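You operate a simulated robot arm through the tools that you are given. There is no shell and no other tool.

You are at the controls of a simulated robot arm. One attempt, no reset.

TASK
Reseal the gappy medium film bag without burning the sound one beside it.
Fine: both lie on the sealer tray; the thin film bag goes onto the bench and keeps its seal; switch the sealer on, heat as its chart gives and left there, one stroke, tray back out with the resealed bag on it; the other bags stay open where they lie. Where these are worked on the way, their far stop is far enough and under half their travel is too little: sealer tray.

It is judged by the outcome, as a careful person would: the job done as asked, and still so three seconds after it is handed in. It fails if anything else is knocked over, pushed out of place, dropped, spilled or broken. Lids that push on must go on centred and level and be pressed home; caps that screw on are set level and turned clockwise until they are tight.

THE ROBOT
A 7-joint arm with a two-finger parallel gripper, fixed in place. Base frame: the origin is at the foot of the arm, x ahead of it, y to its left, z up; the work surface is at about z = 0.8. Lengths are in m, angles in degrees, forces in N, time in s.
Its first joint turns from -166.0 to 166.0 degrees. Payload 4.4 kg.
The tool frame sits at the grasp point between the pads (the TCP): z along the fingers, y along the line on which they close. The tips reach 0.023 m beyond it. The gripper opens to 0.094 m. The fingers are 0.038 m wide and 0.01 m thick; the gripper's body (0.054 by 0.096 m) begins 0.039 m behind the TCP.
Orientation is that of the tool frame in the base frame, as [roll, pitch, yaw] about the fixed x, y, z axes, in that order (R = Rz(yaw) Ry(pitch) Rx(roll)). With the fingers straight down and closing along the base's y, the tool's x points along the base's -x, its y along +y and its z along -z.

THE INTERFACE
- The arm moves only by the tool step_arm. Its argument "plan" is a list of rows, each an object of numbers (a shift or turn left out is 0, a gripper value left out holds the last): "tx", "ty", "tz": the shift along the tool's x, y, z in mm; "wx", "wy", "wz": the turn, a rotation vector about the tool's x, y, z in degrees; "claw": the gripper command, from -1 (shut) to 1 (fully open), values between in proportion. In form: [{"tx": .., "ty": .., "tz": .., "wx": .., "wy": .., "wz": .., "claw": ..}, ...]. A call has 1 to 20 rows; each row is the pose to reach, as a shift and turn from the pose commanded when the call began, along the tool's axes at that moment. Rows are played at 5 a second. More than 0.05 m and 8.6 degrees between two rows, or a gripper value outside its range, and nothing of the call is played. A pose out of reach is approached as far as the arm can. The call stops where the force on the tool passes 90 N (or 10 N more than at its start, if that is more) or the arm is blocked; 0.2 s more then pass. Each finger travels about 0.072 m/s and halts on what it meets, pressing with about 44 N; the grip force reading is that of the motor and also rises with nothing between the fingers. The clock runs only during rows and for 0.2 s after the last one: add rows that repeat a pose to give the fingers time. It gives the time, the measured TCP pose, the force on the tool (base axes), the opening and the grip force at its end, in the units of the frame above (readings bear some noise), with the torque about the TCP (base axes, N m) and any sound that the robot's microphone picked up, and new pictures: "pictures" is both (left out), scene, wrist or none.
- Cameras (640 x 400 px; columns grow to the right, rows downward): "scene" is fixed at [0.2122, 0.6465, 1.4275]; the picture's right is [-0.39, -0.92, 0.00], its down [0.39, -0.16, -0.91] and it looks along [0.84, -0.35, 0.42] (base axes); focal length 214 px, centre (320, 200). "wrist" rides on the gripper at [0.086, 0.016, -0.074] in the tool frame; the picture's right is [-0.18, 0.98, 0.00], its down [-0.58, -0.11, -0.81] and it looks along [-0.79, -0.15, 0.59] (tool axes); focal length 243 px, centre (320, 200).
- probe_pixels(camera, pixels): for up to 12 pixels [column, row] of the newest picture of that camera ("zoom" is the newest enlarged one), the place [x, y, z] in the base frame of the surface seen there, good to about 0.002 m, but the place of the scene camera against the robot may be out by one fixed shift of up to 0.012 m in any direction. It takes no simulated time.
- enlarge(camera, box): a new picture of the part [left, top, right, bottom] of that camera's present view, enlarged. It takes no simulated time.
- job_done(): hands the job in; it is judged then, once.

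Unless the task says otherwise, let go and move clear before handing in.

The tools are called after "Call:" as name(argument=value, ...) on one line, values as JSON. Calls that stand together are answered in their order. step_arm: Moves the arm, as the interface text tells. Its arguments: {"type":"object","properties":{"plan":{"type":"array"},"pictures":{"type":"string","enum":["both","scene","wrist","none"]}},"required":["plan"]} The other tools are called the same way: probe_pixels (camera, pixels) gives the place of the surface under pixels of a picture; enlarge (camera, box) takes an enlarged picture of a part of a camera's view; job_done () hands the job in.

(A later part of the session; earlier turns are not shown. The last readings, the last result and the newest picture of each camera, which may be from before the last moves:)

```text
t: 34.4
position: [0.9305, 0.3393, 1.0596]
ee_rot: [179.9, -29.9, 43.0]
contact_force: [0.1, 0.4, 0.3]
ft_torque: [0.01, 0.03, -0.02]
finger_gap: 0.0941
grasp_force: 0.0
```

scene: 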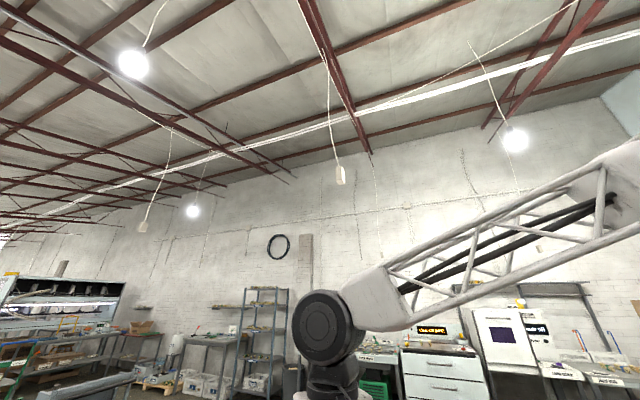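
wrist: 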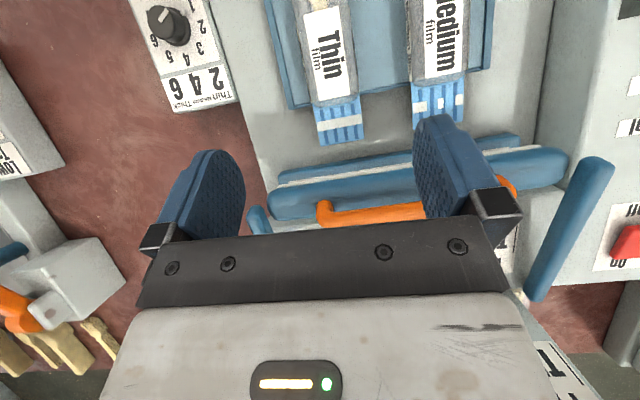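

Call:
enlarge(camera="wrist", box=[250, 0, 510, 160])

Call:
probe_pixels(camera="wrist", pixels=[[320, 108], [360, 98], [325, 144], [365, 138], [304, 50], [330, 50], [353, 40], [290, 105], [277, 40], [400, 70], [410, 50], [265, 5]])

Call:
probe_pixels(camera="wrist", pixels=[[305, 80], [358, 75], [300, 20], [350, 15], [332, 85], [328, 20], [412, 80], [465, 65], [495, 60], [240, 100], [300, 180], [560, 160]])

```text
2.46 times, centred on (380, 80) of wrist
```

zoom: 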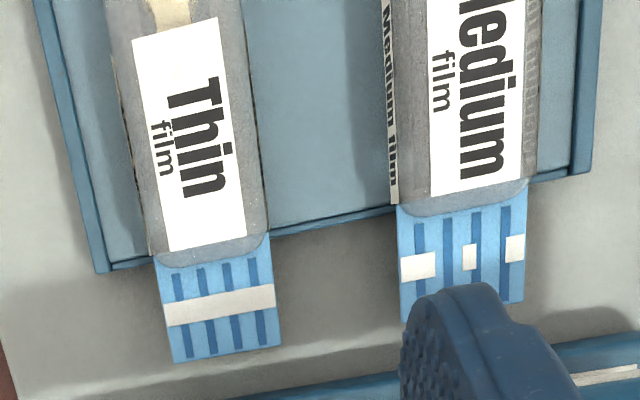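

```text
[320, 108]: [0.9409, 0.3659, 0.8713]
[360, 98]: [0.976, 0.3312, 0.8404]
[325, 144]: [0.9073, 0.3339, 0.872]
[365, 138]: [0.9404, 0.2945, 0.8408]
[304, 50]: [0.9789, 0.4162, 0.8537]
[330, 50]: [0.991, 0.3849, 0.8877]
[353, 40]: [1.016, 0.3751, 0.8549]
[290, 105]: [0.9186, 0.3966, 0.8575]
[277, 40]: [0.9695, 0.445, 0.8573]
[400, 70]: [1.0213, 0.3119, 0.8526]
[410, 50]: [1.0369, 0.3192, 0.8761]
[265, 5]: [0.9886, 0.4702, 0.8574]
```

```text
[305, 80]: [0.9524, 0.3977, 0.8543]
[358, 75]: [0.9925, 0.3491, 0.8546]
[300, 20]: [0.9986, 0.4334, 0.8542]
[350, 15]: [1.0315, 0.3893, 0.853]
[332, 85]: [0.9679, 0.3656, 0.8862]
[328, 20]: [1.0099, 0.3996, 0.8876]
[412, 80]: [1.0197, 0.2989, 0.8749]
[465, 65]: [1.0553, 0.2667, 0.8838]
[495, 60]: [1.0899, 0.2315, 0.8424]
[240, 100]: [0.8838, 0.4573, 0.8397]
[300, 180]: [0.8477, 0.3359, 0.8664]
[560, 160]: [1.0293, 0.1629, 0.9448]
```

The thin bag sits at about v-centre 0.427 with ~2.5 cm clearance to the near wall and ~5 cm to the medium bag. I'll move to a hover above its body with the gripper opened to about 72 mm.

Call:
step_arm(plan=[{"tx": 7, "ty": 2, "tz": 43, "claw": 0.53}, {"tx": 14, "ty": 4, "tz": 85, "claw": 0.53}, {"tx": 21.6, "ty": 6.2, "tz": 127.5, "claw": 0.53}, {"tx": 21.6, "ty": 6.2, "tz": 127.5, "claw": 0.53}], pictures="wrist")

Call:
enlarge(camera="wrist", box=[160, 0, 480, 200])

```text
t: 35.4
position: [0.9952, 0.3914, 0.9587]
ee_rot: [180.0, -30.0, 43.2]
contact_force: [1.0, -0.6, 0.2]
ft_torque: [0.0, 0.0, 0.02]
finger_gap: 0.072
grasp_force: 0.0
```

wrist: 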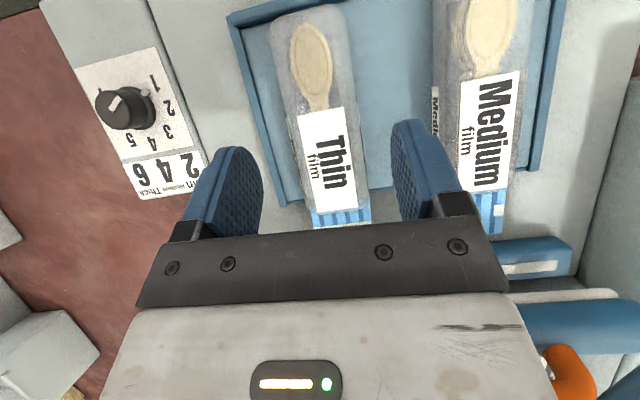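

```text
2.00 times, centred on (320, 100) of wrist
```

zoom: 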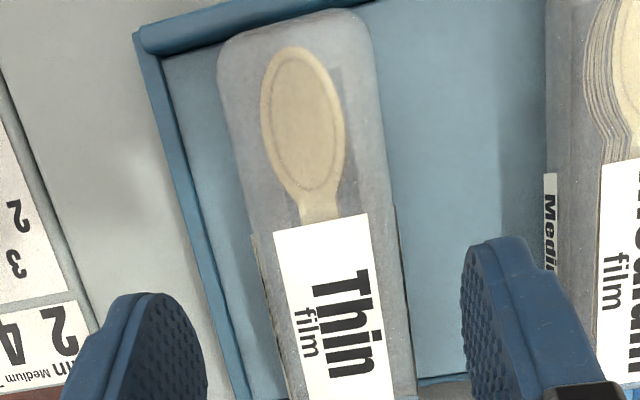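

Call:
probe_pixels(camera="zoom", pixels=[[238, 150], [384, 150], [262, 260], [402, 260], [284, 350], [412, 350], [300, 60], [350, 300], [300, 18], [180, 150], [215, 300], [460, 200]])

Call:
probe_pixels(camera="zoom", pixels=[[225, 150], [398, 150], [250, 270], [415, 260], [150, 320], [510, 270], [535, 290], [170, 320], [205, 330], [465, 280], [550, 200], [555, 300]])

```text
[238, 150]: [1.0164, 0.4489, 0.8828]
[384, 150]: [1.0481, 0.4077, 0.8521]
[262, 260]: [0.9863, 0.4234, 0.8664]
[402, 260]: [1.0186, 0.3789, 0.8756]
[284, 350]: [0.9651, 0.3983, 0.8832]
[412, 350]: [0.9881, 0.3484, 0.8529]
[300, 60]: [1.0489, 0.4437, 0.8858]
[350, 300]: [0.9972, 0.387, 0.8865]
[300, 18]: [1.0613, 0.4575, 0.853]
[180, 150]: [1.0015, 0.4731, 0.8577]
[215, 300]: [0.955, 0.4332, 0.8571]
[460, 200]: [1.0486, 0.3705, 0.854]
```

```text
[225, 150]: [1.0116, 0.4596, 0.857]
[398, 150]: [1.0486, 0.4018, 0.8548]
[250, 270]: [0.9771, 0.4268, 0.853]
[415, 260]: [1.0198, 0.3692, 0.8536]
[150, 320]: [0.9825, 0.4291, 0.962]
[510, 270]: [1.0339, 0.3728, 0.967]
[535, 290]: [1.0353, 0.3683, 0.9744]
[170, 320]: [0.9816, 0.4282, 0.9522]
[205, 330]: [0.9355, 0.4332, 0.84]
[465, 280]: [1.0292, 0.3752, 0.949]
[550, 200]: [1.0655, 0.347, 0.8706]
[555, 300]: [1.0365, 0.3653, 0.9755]
```

The bag centre is ~2 mm toward the near wall relative to the TCP; fingers have ~7–8 mm clearance each side. Descending straight down to z≈0.885.

Call:
step_arm(plan=[{"tx": -9, "ty": -1, "tz": 16}, {"tx": -18.5, "ty": -2, "tz": 32}, {"tx": -27.7, "ty": -2, "tz": 48}, {"tx": -36.9, "ty": -2, "tz": 63.8}, {"tx": -36.9, "ty": -2, "tz": 63.8}], pictures="wrist")

```text
t: 36.6
position: [0.9933, 0.3921, 0.8865]
ee_rot: [179.9, -30.0, 43.0]
contact_force: [0.4, 0.2, -0.4]
ft_torque: [0.03, 0.03, 0.02]
finger_gap: 0.0718
grasp_force: 0.2
```

wrist: 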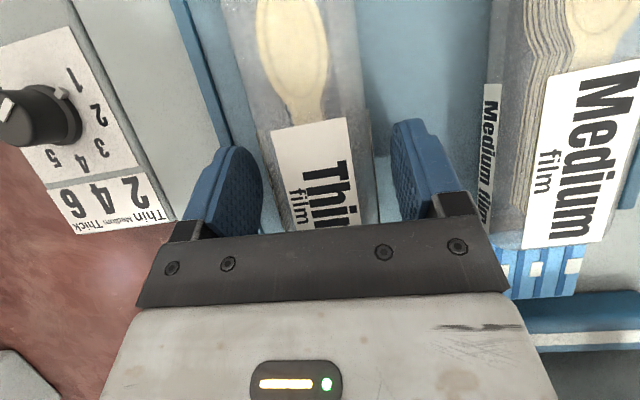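

The bag lies between the pads with no contact force. Closing the gripper.

Call:
step_arm(plan=[{"claw": 0.3}, {"claw": 0}, {"claw": -0.3}, {"claw": -0.6}, {"claw": -1}, {"claw": -1}], pictures="wrist")

```text
t: 38.0
position: [0.9937, 0.3927, 0.8868]
ee_rot: [179.8, -30.0, 43.2]
contact_force: [0.4, 0.3, 1.2]
ft_torque: [-0.01, -0.05, -0.06]
finger_gap: 0.0528
grasp_force: 43.8
```

wrist: 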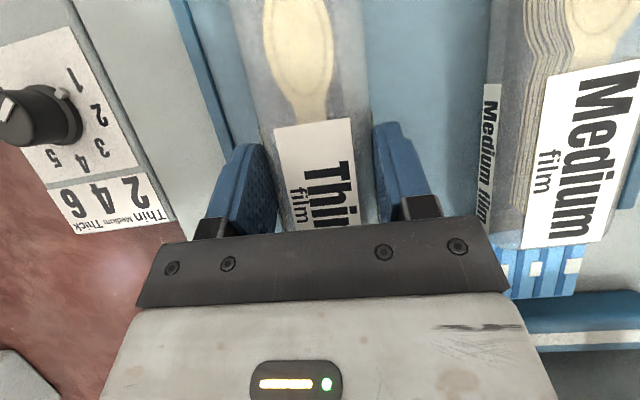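

The bag is held (gap 52.8 mm). Lifting straight up.

Call:
step_arm(plan=[{"tx": 5, "tz": -8.7}, {"tx": 12.5, "tz": -21.6}, {"tx": 22, "tz": -38}, {"tx": 32, "tz": -55.4}, {"tx": 42, "tz": -72.7}, {"tx": 52, "tz": -90}, {"tx": 62, "tz": -107}], pictures="wrist")

```text
t: 39.6
position: [0.9937, 0.3935, 1.0104]
ee_rot: [179.9, -29.9, 43.1]
contact_force: [0.3, 0.5, -0.4]
ft_torque: [0.0, -0.01, -0.05]
finger_gap: 0.0
grasp_force: 42.1
```

wrist: 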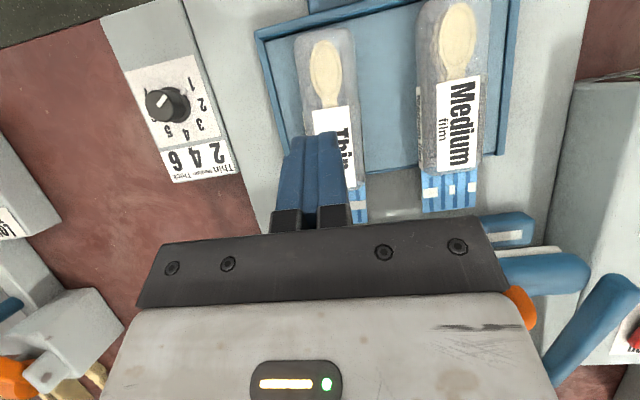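

The fingers shut on nothing: the bag slipped out since the pads were above its widest part; it's still in the tray. I'll reopen and re-measure its position, then grip deeper.

Call:
step_arm(plan=[{"claw": 0}, {"claw": 0.5}, {"claw": 0.6}, {"claw": 0.6}], pictures="wrist")

Call:
enlarge(camera="wrist", box=[220, 0, 500, 220])

Call:
enlarge(camera="wrist", box=[250, 10, 410, 130])

```text
t: 40.6
position: [0.9923, 0.3935, 1.0112]
ee_rot: [179.9, -30.0, 43.1]
contact_force: [-0.2, -0.2, -0.4]
ft_torque: [0.02, -0.01, 0.0]
finger_gap: 0.0751
grasp_force: 0.0
```

wrist: 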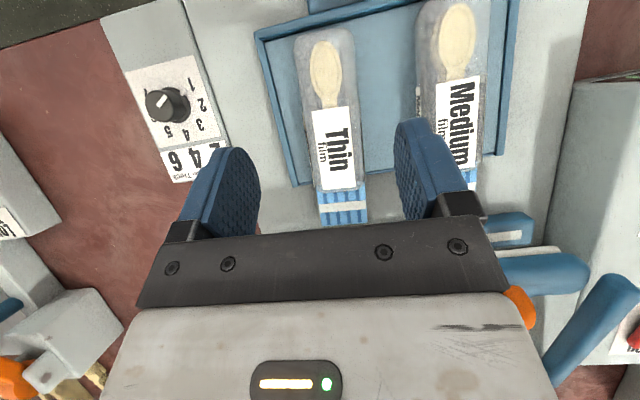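

```text
1.82 times, centred on (360, 110) of wrist
```

zoom: 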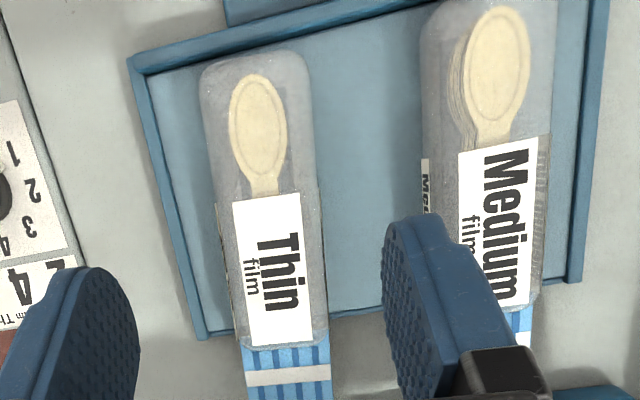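

```text
3.33 times, centred on (330, 70) of wrist
```

zoom: 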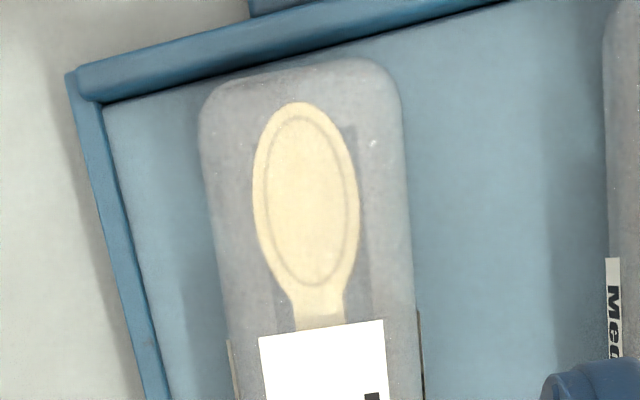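

Call:
probe_pixels(camera="zoom", pixels=[[205, 230], [220, 230], [418, 230], [405, 230], [228, 330], [238, 330], [428, 330], [417, 340], [300, 60], [300, 45], [100, 90], [150, 380]])

Call:
probe_pixels(camera="wrist", pixels=[[340, 165], [335, 120], [318, 178], [362, 172], [325, 218], [365, 215], [327, 60], [305, 120], [358, 110], [296, 160], [372, 150], [290, 180]])

```text
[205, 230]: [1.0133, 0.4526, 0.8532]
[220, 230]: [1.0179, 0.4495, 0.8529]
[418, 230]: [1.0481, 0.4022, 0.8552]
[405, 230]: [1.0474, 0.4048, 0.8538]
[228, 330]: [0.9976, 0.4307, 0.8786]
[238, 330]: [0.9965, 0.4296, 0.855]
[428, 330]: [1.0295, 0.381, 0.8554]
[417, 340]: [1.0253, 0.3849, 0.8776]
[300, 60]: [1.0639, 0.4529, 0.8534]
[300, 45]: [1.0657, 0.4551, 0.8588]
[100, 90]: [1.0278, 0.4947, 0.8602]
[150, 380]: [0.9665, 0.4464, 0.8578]
```

```text
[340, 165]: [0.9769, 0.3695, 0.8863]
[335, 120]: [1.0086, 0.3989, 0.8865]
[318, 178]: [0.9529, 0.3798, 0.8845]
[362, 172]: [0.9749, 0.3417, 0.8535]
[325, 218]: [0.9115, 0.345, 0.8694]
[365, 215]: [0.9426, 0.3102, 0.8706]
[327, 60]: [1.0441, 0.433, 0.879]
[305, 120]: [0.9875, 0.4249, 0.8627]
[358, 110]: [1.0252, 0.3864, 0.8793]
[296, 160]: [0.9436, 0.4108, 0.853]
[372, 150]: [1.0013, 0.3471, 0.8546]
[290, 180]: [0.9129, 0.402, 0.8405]
```

The bag is still at the same spot. I'll grip closer to its centre of mass, deeper, and with less tilt (about 20°) so more pad area contacts its side; first testing reach at a hover.

Call:
step_arm(plan=[{"tx": -10, "ty": 0.7, "tz": 25, "wy": -3.3, "claw": 0.53}, {"tx": -20, "ty": 1.4, "tz": 50, "wy": -6.6}, {"tx": -29.9, "ty": 2.1, "tz": 76.2, "wy": -10}, {"tx": -29.9, "ty": 2.1, "tz": 76.2, "wy": -10}], pictures="wrist")

```text
t: 41.6
position: [1.0043, 0.4018, 0.9303]
ee_rot: [179.9, -19.9, 43.0]
contact_force: [-0.1, 0.5, 1.1]
ft_torque: [-0.01, 0.0, 0.03]
finger_gap: 0.0721
grasp_force: 0.1
```

wrist: 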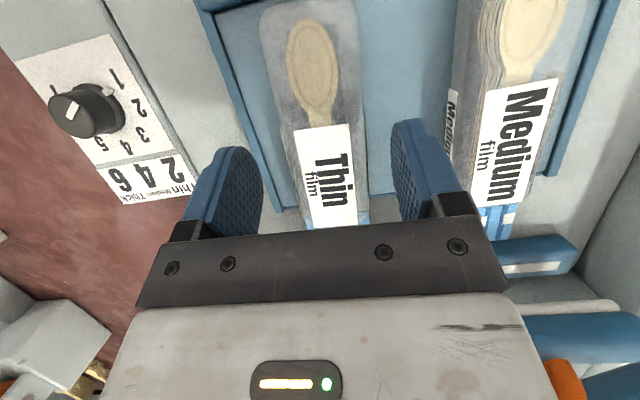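

Reachable at 20° tilt. Descending to z≈0.882, then a little deeper while watching the contact force.

Call:
step_arm(plan=[{"tx": -5.5, "tz": 15}, {"tx": -11, "tz": 30}, {"tx": -16.5, "tz": 45.4}, {"tx": -16.5, "tz": 45.4}], pictures="none")

Call:
step_arm(plan=[{"tx": -0.5, "tz": 1.4}, {"tx": -1, "tz": 2.8}, {"tx": -1, "tz": 2.8}], pictures="none")

```text
t: 42.6
position: [1.003, 0.3989, 0.8811]
ee_rot: [179.8, -20.0, 43.1]
contact_force: [0.7, 0.3, 0.2]
ft_torque: [0.01, 0.01, 0.01]
finger_gap: 0.0719
grasp_force: 0.0
```

```text
t: 43.4
position: [1.0059, 0.3987, 0.8811]
ee_rot: [179.8, -20.1, 43.1]
contact_force: [-7.2, -5.5, 25.4]
ft_torque: [0.35, 1.08, 0.39]
finger_gap: 0.0721
grasp_force: 0.1
```

The tips just touched the tray floor (25 N), so I'm as deep as possible. I'll back off ~1.5 mm and close.

Call:
step_arm(plan=[{"tx": 1.3, "tz": -3.6}, {"tx": 1.3, "tz": -3.6}, {"tx": 1.3, "tz": -3.6}], pictures="none")

Call:
step_arm(plan=[{"claw": 0.4}, {"claw": 0.2}, {"claw": 0}, {"claw": -0.5}, {"claw": -1}, {"claw": -1}], pictures="wrist")

```text
t: 44.2
position: [1.004, 0.3975, 0.8806]
ee_rot: [179.9, -19.9, 43.1]
contact_force: [-0.2, 0.3, 0.0]
ft_torque: [0.0, -0.03, 0.0]
finger_gap: 0.0721
grasp_force: 0.0
```

```text
t: 45.6
position: [1.0035, 0.3991, 0.8825]
ee_rot: [179.9, -19.9, 43.1]
contact_force: [0.3, -0.3, -0.1]
ft_torque: [0.02, -0.01, -0.04]
finger_gap: 0.0528
grasp_force: 44.4
```

wrist: 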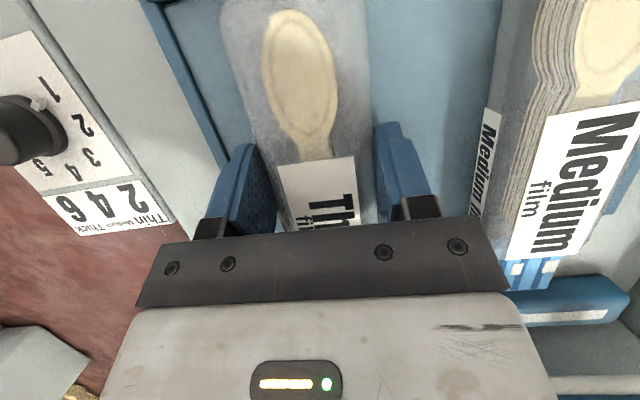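

Gripped again (52.8 mm), deeper now. I'll lift only 15 mm slowly and check.

Call:
step_arm(plan=[{"tx": 0.7, "tz": -1.9, "claw": -1}, {"tx": 1.4, "tz": -3.8}, {"tx": 2.4, "tz": -6.6}, {"tx": 3.8, "tz": -10.3}, {"tx": 5.1, "tz": -14.1}, {"tx": 5.1, "tz": -14.1}], pictures="wrist")

```text
t: 47.0
position: [1.0029, 0.3996, 0.8989]
ee_rot: [179.9, -20.0, 43.1]
contact_force: [0.2, -0.2, -0.8]
ft_torque: [-0.02, 0.0, 0.0]
finger_gap: 0.0531
grasp_force: 43.5
```

wrist: 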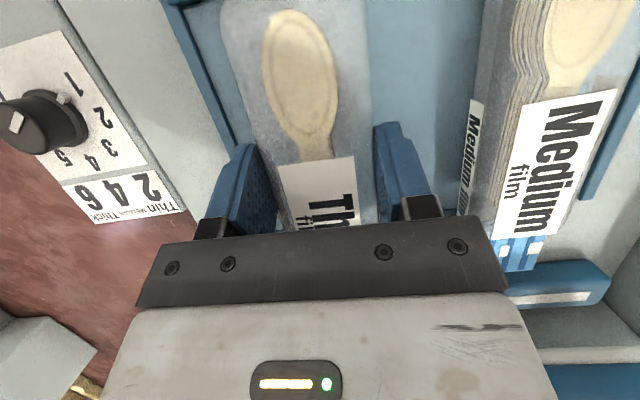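

The bag rises with the fingers (the medium bag shifts below while it stays fixed in view). Continuing the lift slowly to z≈1.06.

Call:
step_arm(plan=[{"tx": 3.4, "tz": -9.4, "claw": -1}, {"tx": 8.5, "tz": -23.5}, {"tx": 15.4, "tz": -42.3}, {"tx": 22.2, "tz": -61}, {"tx": 29, "tz": -80}, {"tx": 36, "tz": -98.7}, {"tx": 43, "tz": -117.5}, {"tx": 50, "tz": -136}, {"tx": 54.7, "tz": -150}], pictures="wrist")

```text
t: 49.0
position: [1.0021, 0.3994, 1.0577]
ee_rot: [179.8, -19.9, 43.2]
contact_force: [-0.4, -0.7, 0.5]
ft_torque: [-0.01, 0.02, -0.03]
finger_gap: 0.053
grasp_force: 43.9
```

wrist: 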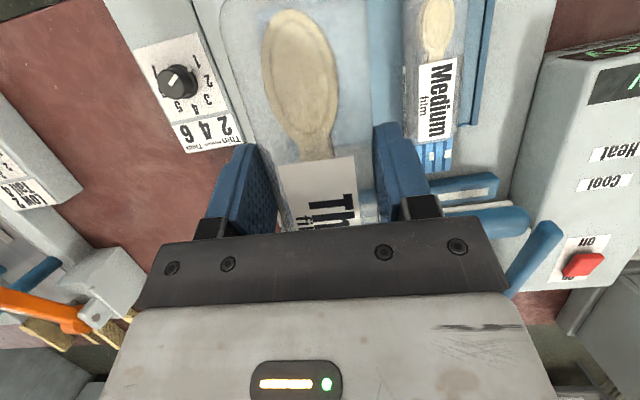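

The bag is securely held at z=1.06. I'll carry it back toward the free bench area near (0.70, 0.42) while turning the yaw to 60°.

Call:
step_arm(plan=[{"tx": -17, "ty": -20, "tz": -6, "wx": 0.5, "wz": -1.3, "claw": -1}, {"tx": -35, "ty": -39, "tz": -13, "wx": 1, "wz": -2.7}, {"tx": -52, "ty": -59, "tz": -19, "wx": 1.5, "wz": -4}, {"tx": -69, "ty": -78, "tz": -25, "wx": 1.9, "wz": -5.3}, {"tx": -87, "ty": -98, "tz": -32, "wx": 2.4, "wz": -6.7}, {"tx": -104, "ty": -117, "tz": -38, "wx": 2.9, "wz": -8}, {"tx": -122, "ty": -137, "tz": -44, "wx": 3.4, "wz": -9.3}, {"tx": -139, "ty": -156, "tz": -51, "wx": 3.9, "wz": -10.7}, {"tx": -156, "ty": -176, "tz": -57, "wx": 4.4, "wz": -12}, {"tx": -174, "ty": -195, "tz": -63, "wx": 4.8, "wz": -13.3}, {"tx": -191, "ty": -215, "tz": -69, "wx": 5.3, "wz": -14.7}, {"tx": -208, "ty": -234.5, "tz": -76, "wx": 5.8, "wz": -16}], pictures="wrist")

```text
t: 51.6
position: [0.6812, 0.4187, 1.0592]
ee_rot: [179.8, -20.0, 60.1]
contact_force: [-0.2, 0.0, 0.2]
ft_torque: [-0.01, -0.03, 0.01]
finger_gap: 0.0528
grasp_force: 44.6
```

wrist: 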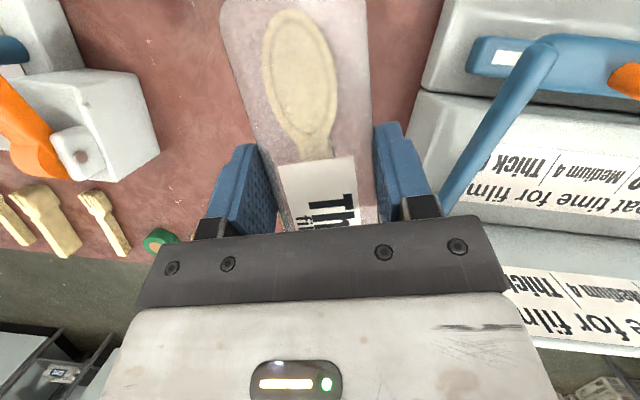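

Call:
probe_pixels(camera="wrist", pixels=[[160, 150], [85, 182], [145, 72], [160, 240], [125, 250], [405, 130], [420, 90], [438, 20], [190, 60], [200, 140], [180, 190], [410, 50]])

```text
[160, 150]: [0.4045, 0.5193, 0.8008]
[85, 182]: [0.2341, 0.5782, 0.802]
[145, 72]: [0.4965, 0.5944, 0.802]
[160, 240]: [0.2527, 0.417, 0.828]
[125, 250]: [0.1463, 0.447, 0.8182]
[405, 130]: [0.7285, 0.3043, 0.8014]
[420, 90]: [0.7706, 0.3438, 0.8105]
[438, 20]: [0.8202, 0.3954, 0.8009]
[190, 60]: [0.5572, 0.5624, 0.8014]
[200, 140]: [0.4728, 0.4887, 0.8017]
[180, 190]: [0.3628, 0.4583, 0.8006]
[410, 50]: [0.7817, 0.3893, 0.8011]
```

The bench (z≈0.801) is clear beneath: the sealer's edge is >8 cm away and the other machine's block at (0.40–0.50, 0.52–0.59) is far. Lowering the bag there.

Call:
step_arm(plan=[{"tx": -8, "ty": -4.5, "tz": 23.6, "claw": -1}, {"tx": -16.5, "ty": -9, "tz": 47}, {"tx": -25, "ty": -13.5, "tz": 71}, {"tx": -33, "ty": -18, "tz": 94}, {"tx": -41, "ty": -22.5, "tz": 118}, {"tx": -50, "ty": -27, "tz": 142}, {"tx": -58, "ty": -31.5, "tz": 165}, {"tx": -66.2, "ty": -36, "tz": 188.8}, {"tx": -69.6, "ty": -36, "tz": 198.2}, {"tx": -72.3, "ty": -36, "tz": 205.7}, {"tx": -72.3, "ty": -36, "tz": 205.7}], pictures="wrist")

```text
t: 54.0
position: [0.6519, 0.4383, 0.839]
ee_rot: [179.9, -20.0, 60.1]
contact_force: [0.1, 0.0, -0.7]
ft_torque: [-0.01, 0.0, -0.01]
finger_gap: 0.0529
grasp_force: 44.1
```

wrist: 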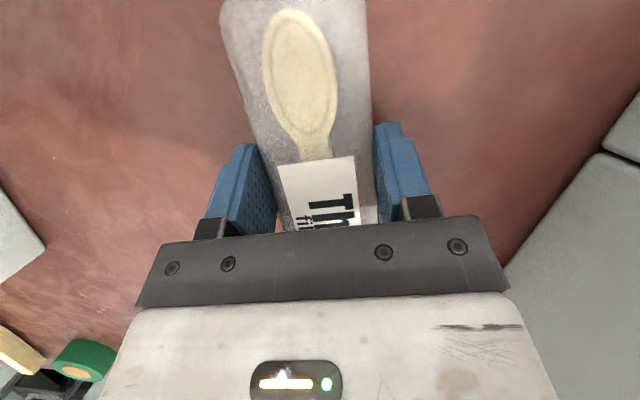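

Now z=0.839; about 8 mm to go. Lowering in small steps.

Call:
step_arm(plan=[{"tx": -0.7, "tz": 1.9}, {"tx": -1.4, "tz": 3.8}, {"tx": -2.05, "tz": 5.6}, {"tx": -2.4, "tz": 6.6}, {"tx": -2.4, "tz": 6.6}], pictures="none")

```text
t: 55.2
position: [0.6508, 0.4389, 0.8323]
ee_rot: [180.0, -19.9, 60.1]
contact_force: [0.2, 0.3, -0.3]
ft_torque: [-0.02, 0.01, 0.02]
finger_gap: 0.0527
grasp_force: 44.4
```

Call:
step_arm(plan=[{"tx": -0.35, "tz": 0.94}, {"tx": -0.7, "tz": 1.9}, {"tx": -0.7, "tz": 1.9}], pictures="none")

```text
t: 56.0
position: [0.652, 0.4385, 0.8311]
ee_rot: [179.9, -19.8, 60.1]
contact_force: [-0.3, 0.0, -2.0]
ft_torque: [-0.06, -0.01, -0.01]
finger_gap: 0.0526
grasp_force: 44.5
```

Call:
step_arm(plan=[{"tx": -0.35, "tz": 0.94}, {"tx": -0.35, "tz": 0.94}], pictures="wrist")

```text
t: 56.6
position: [0.6521, 0.4387, 0.8295]
ee_rot: [179.8, -19.9, 60.1]
contact_force: [0.3, 0.2, -0.2]
ft_torque: [0.02, -0.01, 0.0]
finger_gap: 0.0531
grasp_force: 43.5
```

wrist: 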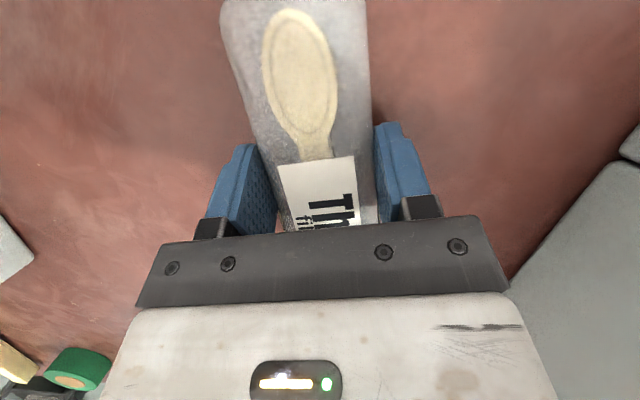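

The bag's underside is at the bench within about a millimetre. Releasing gently.

Call:
step_arm(plan=[{"claw": 0.2}, {"claw": 0.35}, {"claw": 0.5}, {"claw": 0.55}, {"claw": 0.55}], pictures="wrist")

```text
t: 57.8
position: [0.6527, 0.4393, 0.83]
ee_rot: [179.9, -20.0, 60.1]
contact_force: [-0.1, 0.6, -0.6]
ft_torque: [0.0, 0.03, -0.01]
finger_gap: 0.0729
grasp_force: 0.0
```

wrist: 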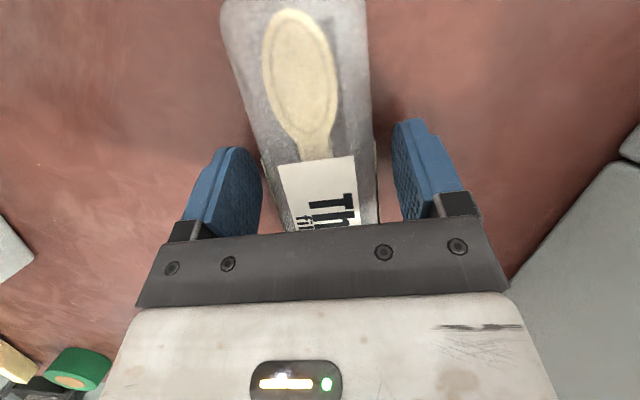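

Released with the bag undisturbed. Rising straight up.

Call:
step_arm(plan=[{"tx": 5, "tz": -14}, {"tx": 14, "tz": -38}, {"tx": 27, "tz": -75}, {"tx": 43, "tz": -118}, {"tx": 58, "tz": -160}, {"tx": 72, "tz": -200}, {"tx": 85, "tz": -235}, {"tx": 100, "tz": -275}], pictures="wrist")

```text
t: 59.6
position: [0.6492, 0.4376, 1.1213]
ee_rot: [-180.0, -19.9, 60.1]
contact_force: [-0.9, -0.2, 0.4]
ft_torque: [0.01, 0.04, 0.05]
finger_gap: 0.0729
grasp_force: 0.0
```

wrist: 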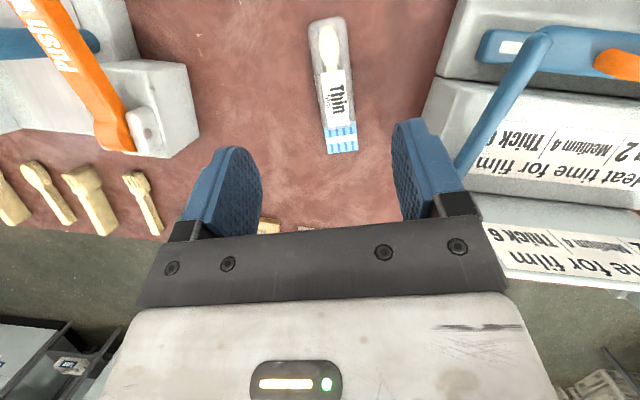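

The thin bag lies flat on the bench at (340,90) in view. Next the dial: I'll move to look at it from nearly overhead.

Call:
step_arm(plan=[{"tx": 30, "ty": 10, "tz": 20, "wy": 3.4, "claw": 0.55}, {"tx": 60, "ty": 20, "tz": 40, "wy": 6.7}, {"tx": 90, "ty": 30, "tz": 60, "wy": 10}, {"tx": 120, "ty": 45, "tz": 75, "wy": 13.4}, {"tx": 150, "ty": 60, "tz": 90, "wy": 16.7}, {"tx": 175, "ty": 75, "tz": 100, "wy": 20}, {"tx": 175, "ty": 75, "tz": 100, "wy": 20}], pictures="wrist")

```text
t: 61.2
position: [0.8153, 0.5716, 1.0884]
ee_rot: [180.0, -40.1, 60.3]
contact_force: [0.3, 1.1, -0.1]
ft_torque: [0.01, 0.02, 0.01]
finger_gap: 0.0732
grasp_force: 0.0
```

wrist: 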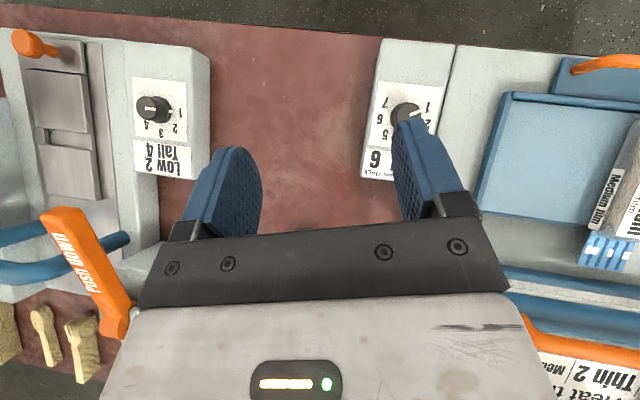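

Call:
step_arm(plan=[{"tx": -10, "ty": 20, "tz": 12}, {"tx": -20, "ty": 40, "tz": 23}, {"tx": -30, "ty": 60, "tz": 35}, {"tx": -39, "ty": 80, "tz": 46}, {"tx": -39, "ty": 80, "tz": 46}], pictures="wrist")

Call:
enlarge(camera="wrist", box=[260, 20, 420, 150])

```text
t: 62.4
position: [0.8848, 0.5329, 1.028]
ee_rot: [179.8, -39.9, 60.1]
contact_force: [0.0, -0.4, 0.0]
ft_torque: [-0.04, 0.02, -0.02]
finger_gap: 0.0729
grasp_force: 0.1
```

wrist: 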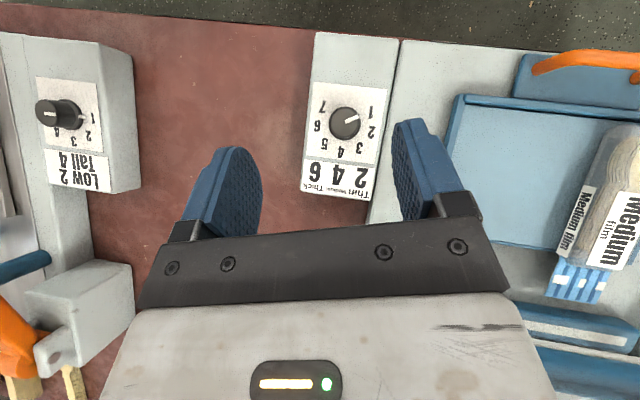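

```text
3.08 times, centred on (340, 85) of wrist
```

zoom: 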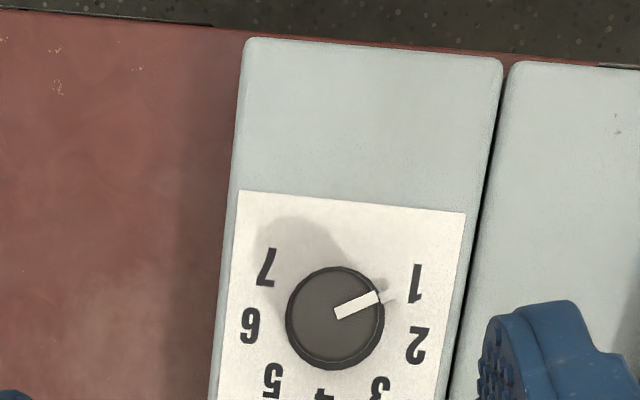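

The dial pointer is at "1"; "4" is about 115–120° clockwise (toward the "2 4 6" chart along the box axis). I'll probe the knob and box edges for precise geometry.

Call:
probe_pixels(camera="zoom", pixels=[[290, 318], [380, 322], [335, 270], [335, 366], [335, 318], [376, 297], [338, 315], [387, 292], [240, 200], [465, 213], [245, 50], [498, 70]])

Call:
probe_pixels(camera="wrist", pixels=[[344, 123], [304, 185], [370, 195], [301, 187], [318, 80], [397, 45], [374, 197], [315, 105], [367, 110], [371, 131], [343, 152], [312, 127]])

```text
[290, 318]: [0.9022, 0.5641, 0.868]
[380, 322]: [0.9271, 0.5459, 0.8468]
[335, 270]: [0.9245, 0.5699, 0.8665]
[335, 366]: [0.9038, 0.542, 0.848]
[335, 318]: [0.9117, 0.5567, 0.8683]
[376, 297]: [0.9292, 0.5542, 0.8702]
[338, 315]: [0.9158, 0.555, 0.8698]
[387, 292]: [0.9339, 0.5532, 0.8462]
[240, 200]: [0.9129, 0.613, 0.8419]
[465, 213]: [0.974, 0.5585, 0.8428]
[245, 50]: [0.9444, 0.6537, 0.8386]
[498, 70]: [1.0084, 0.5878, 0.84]
```

```text
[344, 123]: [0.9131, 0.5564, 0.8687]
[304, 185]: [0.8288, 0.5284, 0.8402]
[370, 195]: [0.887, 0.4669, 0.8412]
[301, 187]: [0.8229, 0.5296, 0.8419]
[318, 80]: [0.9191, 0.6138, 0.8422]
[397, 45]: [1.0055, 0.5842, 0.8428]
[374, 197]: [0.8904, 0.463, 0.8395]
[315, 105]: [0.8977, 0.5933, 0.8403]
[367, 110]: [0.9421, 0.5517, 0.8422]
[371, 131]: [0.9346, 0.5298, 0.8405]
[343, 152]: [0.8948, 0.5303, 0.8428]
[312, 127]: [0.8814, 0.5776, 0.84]
```

The dial box axis is at 45.5° azimuth and numbers are 40° apart, so "4" means the pointer along −axis (azimuth 225.5°), a clockwise turn of ~120–126°. I'll retract to vertical and rotate the wrist to yaw ≈186° so the turn can be done in one sweep.

Call:
step_arm(plan=[{"tx": -8, "ty": -11, "tz": -22, "wy": -8, "claw": 0.5}, {"tx": -16, "ty": -23, "tz": -45, "wy": -16}, {"tx": -24, "ty": -34, "tz": -67, "wy": -24}, {"tx": -32, "ty": -45, "tz": -89, "wy": -32}, {"tx": -39.5, "ty": -56.6, "tz": -111.5, "wy": -40}, {"tx": -39.5, "ty": -56.6, "tz": -111.5, "wy": -40}], pictures="none")

Call:
step_arm(plan=[{"wz": -8.4}, {"wz": -16.8}, {"wz": -25.2}, {"wz": -33.6}, {"wz": -42}, {"wz": -50.4}, {"wz": -58.8}, {"wz": -67.2}, {"wz": -75.6}, {"wz": -84}, {"wz": -92.4}, {"wz": -100.8}, {"wz": -109.2}, {"wz": -117.6}, {"wz": -126}], pictures="none")

```text
t: 63.8
position: [0.785, 0.4737, 1.0884]
ee_rot: [179.9, 0.2, 60.1]
contact_force: [-0.1, -0.2, 1.8]
ft_torque: [0.01, 0.03, -0.03]
finger_gap: 0.0705
grasp_force: 0.1
```

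```text
t: 67.0
position: [0.785, 0.474, 1.0879]
ee_rot: [-179.9, 0.0, -173.9]
contact_force: [0.5, -0.2, -1.3]
ft_torque: [-0.01, 0.01, -0.01]
finger_gap: 0.0705
grasp_force: 0.1
```

Call:
step_arm(plan=[{"tx": -27, "ty": 14, "tz": 32}, {"tx": -54, "ty": 28, "tz": 63}, {"tx": -81, "ty": 41, "tz": 95}, {"tx": -108, "ty": 55, "tz": 126}, {"tx": -135, "ty": 69, "tz": 158}, {"tx": -135, "ty": 69, "tz": 158}], pictures="wrist")

```text
t: 68.4
position: [0.9116, 0.5574, 0.9298]
ee_rot: [-179.9, 0.1, -174.0]
contact_force: [0.0, 0.1, -0.9]
ft_torque: [0.05, -0.01, -0.01]
finger_gap: 0.0708
grasp_force: 0.1
```

wrist: 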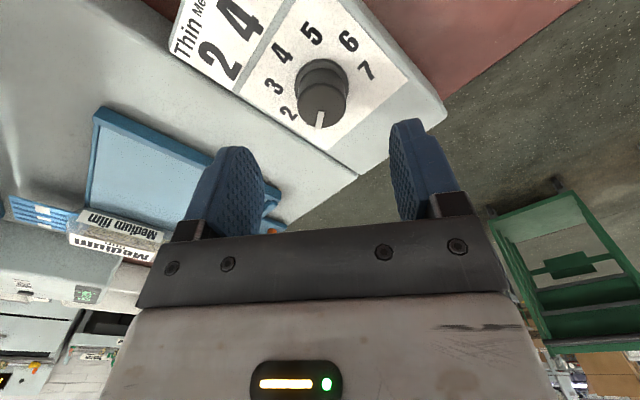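

A vertical pose over the knob is reachable. I'll refine the knob centre from this view.

Call:
probe_pixels(camera="wrist", pixels=[[322, 102], [300, 100], [345, 98], [320, 82], [322, 120], [321, 125], [318, 60], [298, 92], [347, 85], [322, 95]])

Call:
enlarge(camera="wrist", box=[240, 20, 400, 140])

```text
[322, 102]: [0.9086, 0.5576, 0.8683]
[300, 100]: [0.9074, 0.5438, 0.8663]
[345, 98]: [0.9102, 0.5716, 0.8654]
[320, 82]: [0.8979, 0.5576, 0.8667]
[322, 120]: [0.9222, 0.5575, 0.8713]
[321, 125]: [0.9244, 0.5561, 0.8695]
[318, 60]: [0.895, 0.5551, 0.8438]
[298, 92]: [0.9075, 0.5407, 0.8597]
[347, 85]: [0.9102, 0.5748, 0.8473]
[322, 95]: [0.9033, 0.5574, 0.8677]
```

```text
3.33 times, centred on (320, 80) of wrist
```

zoom: 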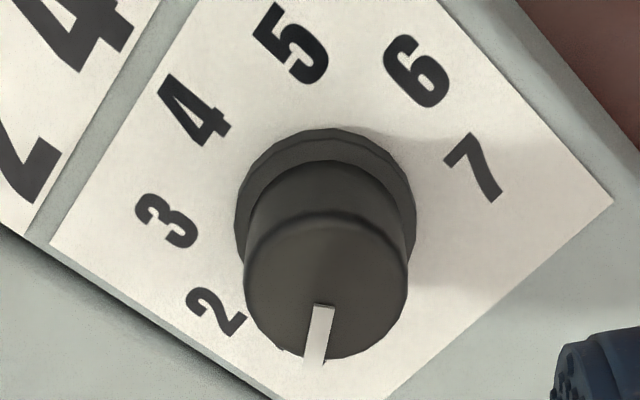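

The knob centre (0.911, 0.5577) matches the TCP within 1 mm. Descending to grip it (tips just above its skirt).

Call:
step_arm(plan=[{"tz": 15}, {"tz": 30}, {"tz": 45}, {"tz": 57}, {"tz": 57}], pictures="none")

Call:
step_arm(plan=[{"claw": 0.2}, {"claw": -0.1}, {"claw": -0.4}, {"claw": -0.7}, {"claw": -1}, {"claw": -1}], pictures="wrist")

```text
t: 69.6
position: [0.9128, 0.557, 0.8737]
ee_rot: [-179.9, 0.0, -173.9]
contact_force: [-0.4, 0.2, 0.7]
ft_torque: [0.03, 0.0, -0.03]
finger_gap: 0.0707
grasp_force: 0.1
```

```text
t: 71.0
position: [0.9107, 0.5572, 0.8732]
ee_rot: [-179.9, 0.0, -173.9]
contact_force: [0.8, 24.7, -2.7]
ft_torque: [0.63, -0.08, -0.02]
finger_gap: 0.0311
grasp_force: 45.1
```

wrist: 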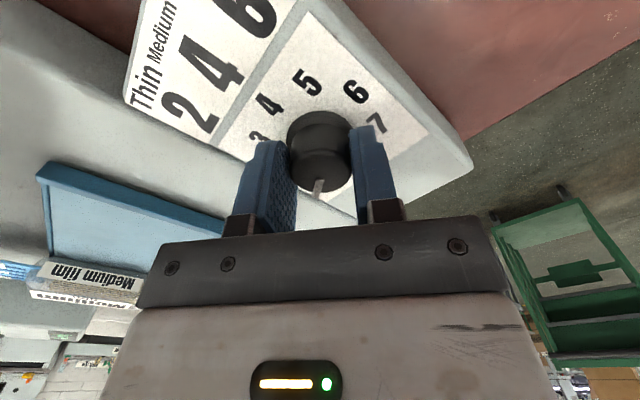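

Gripped at 31 mm, but with a 25 N side force, so the TCP is slightly off-centre; I'll nudge +1.5 mm in tool y to centre it.

Call:
step_arm(plan=[{"ty": 1, "claw": -1}, {"ty": 1.5}, {"ty": 1.5}], pictures="none")

```text
t: 71.8
position: [0.9116, 0.5566, 0.8724]
ee_rot: [-179.9, -0.1, -174.0]
contact_force: [-25.6, -2.2, 13.4]
ft_torque: [-0.22, 1.27, -0.04]
finger_gap: 0.0314
grasp_force: 44.8
```

Side force in y is gone. Now turning clockwise in steps (wz positive), first 60°.

Call:
step_arm(plan=[{"wz": 6, "claw": -1}, {"wz": 12}, {"wz": 18}, {"wz": 24}, {"wz": 30}, {"wz": 36}, {"wz": 42}, {"wz": 48}, {"wz": 54}, {"wz": 60}], pictures="wrist")

```text
t: 74.0
position: [0.9123, 0.5578, 0.8735]
ee_rot: [179.9, 0.1, 126.0]
contact_force: [42.3, 50.1, -9.1]
ft_torque: [0.3, -1.41, 0.09]
finger_gap: 0.0313
grasp_force: 44.9
```

wrist: 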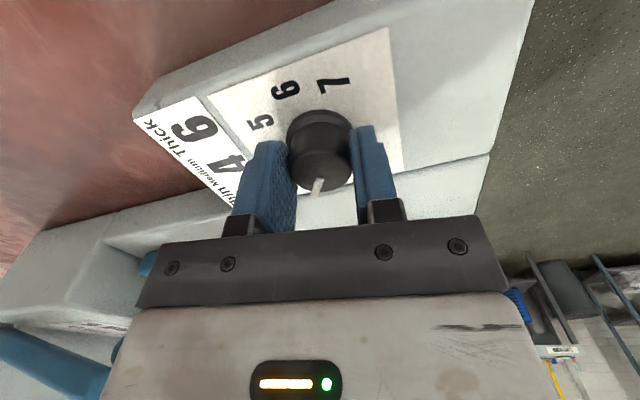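

The knob turned with the gripper (pointer fixed relative to fingers). There's ~63 N along the closing axis, so I'll re-centre by +3.5 mm in tool y before continuing.

Call:
step_arm(plan=[{"ty": 1.2, "claw": -1}, {"ty": 2.4}, {"ty": 3.5}, {"ty": 3.5}], pictures="none")

```text
t: 75.0
position: [0.9132, 0.5573, 0.8737]
ee_rot: [-179.8, 0.0, 126.1]
contact_force: [-47.1, -40.2, 28.3]
ft_torque: [-1.12, 1.46, -0.03]
finger_gap: 0.0315
grasp_force: 45.6
```

Call:
step_arm(plan=[{"ty": -0.9, "claw": -1}, {"ty": -1.75}, {"ty": -1.75}], pictures="none")

```text
t: 75.8
position: [0.9134, 0.5577, 0.873]
ee_rot: [179.9, 0.1, 126.2]
contact_force: [-38.2, -43.9, 20.7]
ft_torque: [-1.14, 1.13, 0.01]
finger_gap: 0.0313
grasp_force: 45.2
```

Call:
step_arm(plan=[{"ty": -0.8, "claw": -1}, {"ty": -1.2}, {"ty": -1.2}], pictures="none")

```text
t: 76.6
position: [0.9131, 0.5573, 0.8719]
ee_rot: [-180.0, 0.1, 126.2]
contact_force: [-11.1, -28.7, 11.1]
ft_torque: [-0.7, 0.05, 0.01]
finger_gap: 0.0311
grasp_force: 45.5
```

Force is reduced to ~30 N. Continuing the clockwise turn by another 60°, then checking the pointer.

Call:
step_arm(plan=[{"wz": 6, "claw": -1}, {"wz": 12}, {"wz": 18}, {"wz": 24}, {"wz": 30}, {"wz": 36}, {"wz": 42}, {"wz": 48}, {"wz": 54}, {"wz": 60}], pictures="wrist")

```text
t: 78.8
position: [0.9129, 0.5591, 0.874]
ee_rot: [179.9, 0.1, 66.0]
contact_force: [40.0, -6.9, 0.2]
ft_torque: [0.21, -1.13, 0.04]
finger_gap: 0.0313
grasp_force: 45.1
```

wrist: 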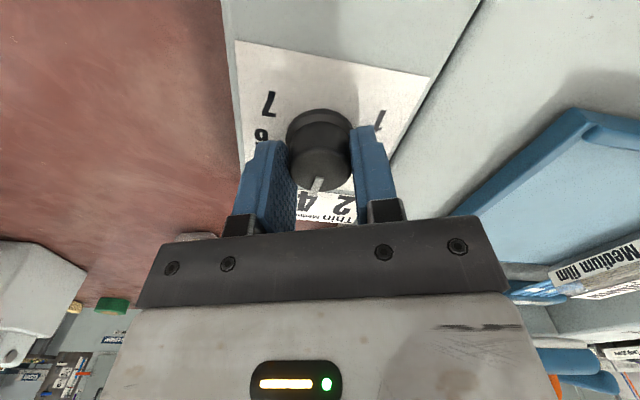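

Call:
enlarge(camera="wrist", box=[260, 90, 390, 220])

Call:
probe_pixels(camera="wrist", pixels=[[321, 179], [315, 193], [318, 186], [300, 160], [345, 160], [322, 150], [318, 200]])

```text
3.08 times, centred on (325, 155) of wrist
```

zoom: 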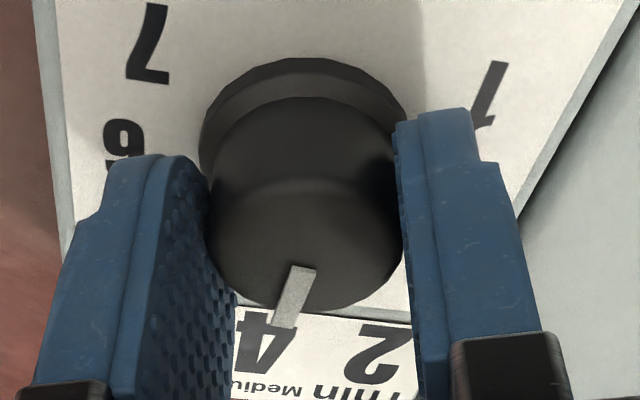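

```text
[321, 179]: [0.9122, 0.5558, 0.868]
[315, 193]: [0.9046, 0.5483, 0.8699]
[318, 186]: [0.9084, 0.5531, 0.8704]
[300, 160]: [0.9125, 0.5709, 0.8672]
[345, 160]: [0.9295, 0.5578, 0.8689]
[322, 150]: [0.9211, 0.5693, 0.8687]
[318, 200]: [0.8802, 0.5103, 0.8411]
```

Pointer measures at azimuth ≈ −135°, i.e. at "4". I'll release, lift, and verify from above.

Call:
step_arm(plan=[{"claw": -0.7}, {"claw": -0.3}, {"claw": 0.1}, {"claw": 0.5}, {"claw": 0.5}], pictures="none")

Call:
step_arm(plan=[{"tz": -15}, {"tz": -35}, {"tz": -60}, {"tz": -90}, {"tz": -120}], pictures="wrist")

```text
t: 80.0
position: [0.9118, 0.5596, 0.8719]
ee_rot: [179.9, 0.1, 66.0]
contact_force: [0.2, 0.2, 0.9]
ft_torque: [-0.01, -0.02, 0.0]
finger_gap: 0.0707
grasp_force: 0.0
```

```text
t: 81.2
position: [0.9103, 0.5587, 0.9903]
ee_rot: [180.0, 0.3, 66.1]
contact_force: [-0.3, -0.8, -1.3]
ft_torque: [0.01, 0.02, 0.0]
finger_gap: 0.0707
grasp_force: 0.1
```

wrist: 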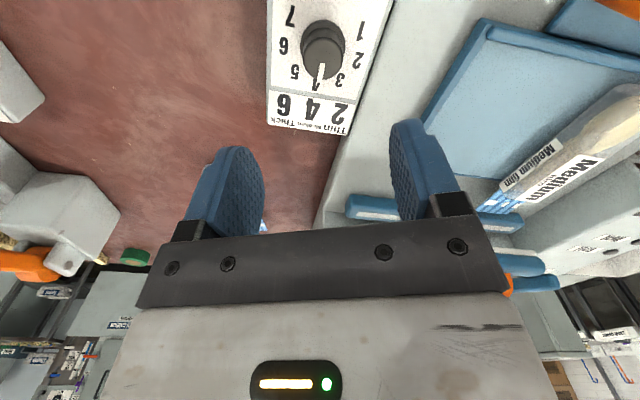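

Call:
enlarge(camera="wrist", box=[250, 0, 400, 140])

Call:
probe_pixels(camera="wrist", pixels=[[323, 63], [320, 78], [321, 70], [307, 55], [339, 52], [323, 40], [318, 84], [343, 79], [294, 70], [270, 122], [348, 132]])

```text
2.86 times, centred on (325, 70) of wrist
```

zoom: 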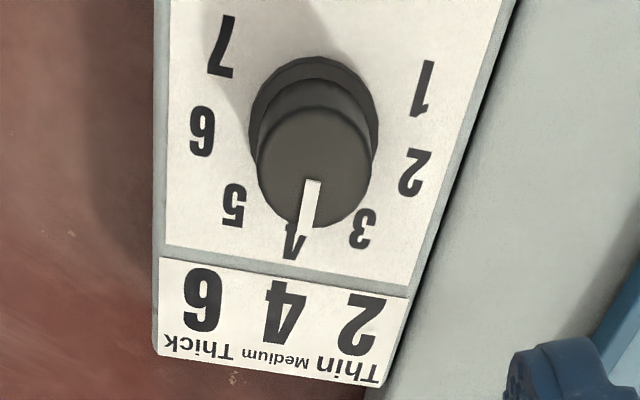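

```text
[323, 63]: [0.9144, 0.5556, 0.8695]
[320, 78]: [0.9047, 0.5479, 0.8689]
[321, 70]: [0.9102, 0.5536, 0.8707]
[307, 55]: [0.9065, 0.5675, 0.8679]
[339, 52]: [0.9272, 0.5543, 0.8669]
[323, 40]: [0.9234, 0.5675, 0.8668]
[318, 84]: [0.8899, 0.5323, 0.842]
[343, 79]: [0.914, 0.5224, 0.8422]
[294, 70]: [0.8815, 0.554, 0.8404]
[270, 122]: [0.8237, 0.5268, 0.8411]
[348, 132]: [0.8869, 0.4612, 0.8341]
```

The pointer now sits on "4" (zoom: pointer tip over the 4, in line with the chart's 4). Next is the tray; I'll close the fingers, swing toward the tray at yaw 45°, and then tilt outward to reach behind its handle.

Call:
step_arm(plan=[{"tz": -35, "claw": 0}, {"tx": -36, "ty": 10, "tz": -60, "wz": 3.5, "claw": -0.6}, {"tx": -71, "ty": 21, "tz": -70, "wz": 7, "claw": -1}, {"tx": -107, "ty": 31, "tz": -70, "wz": 10.5}, {"tx": -142, "ty": 42, "tz": -70, "wz": 14}, {"tx": -178, "ty": 52, "tz": -70, "wz": 17.5}, {"tx": -213, "ty": 62, "tz": -70, "wz": 21}, {"tx": -213, "ty": 62, "tz": -70, "wz": 21}], pictures="none")

Call:
step_arm(plan=[{"tx": 30, "tz": -5, "wy": 7}, {"tx": 60, "tz": -10, "wy": 14}, {"tx": 90, "tz": -10, "wy": 21}, {"tx": 120, "tz": -10, "wy": 28}, {"tx": 150, "tz": 0, "wy": 35}, {"tx": 175, "tz": 5, "wy": 40}, {"tx": 195, "tz": 10, "wy": 45}, {"tx": 195, "tz": 10, "wy": 45}], pictures="wrist")

```text
t: 83.0
position: [0.8832, 0.3379, 1.063]
ee_rot: [179.9, 0.0, 45.1]
contact_force: [-0.1, 0.7, 0.0]
ft_torque: [-0.01, 0.02, -0.05]
finger_gap: 0.0
grasp_force: 42.6
```

```text
t: 84.8
position: [1.0203, 0.4777, 1.0535]
ee_rot: [179.7, -45.0, 45.2]
contact_force: [0.5, -0.3, 0.0]
ft_torque: [0.02, 0.0, -0.02]
finger_gap: 0.0003
grasp_force: 42.9
```

wrist: 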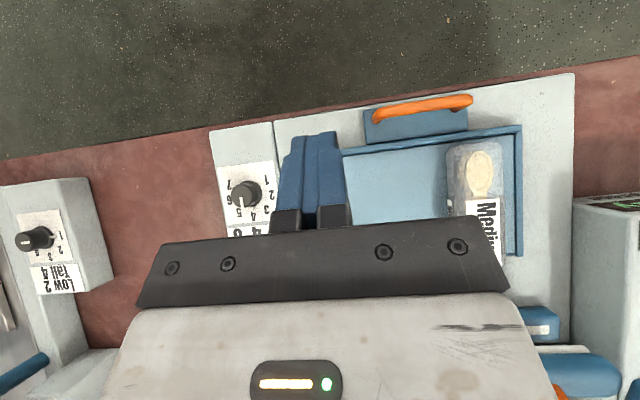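

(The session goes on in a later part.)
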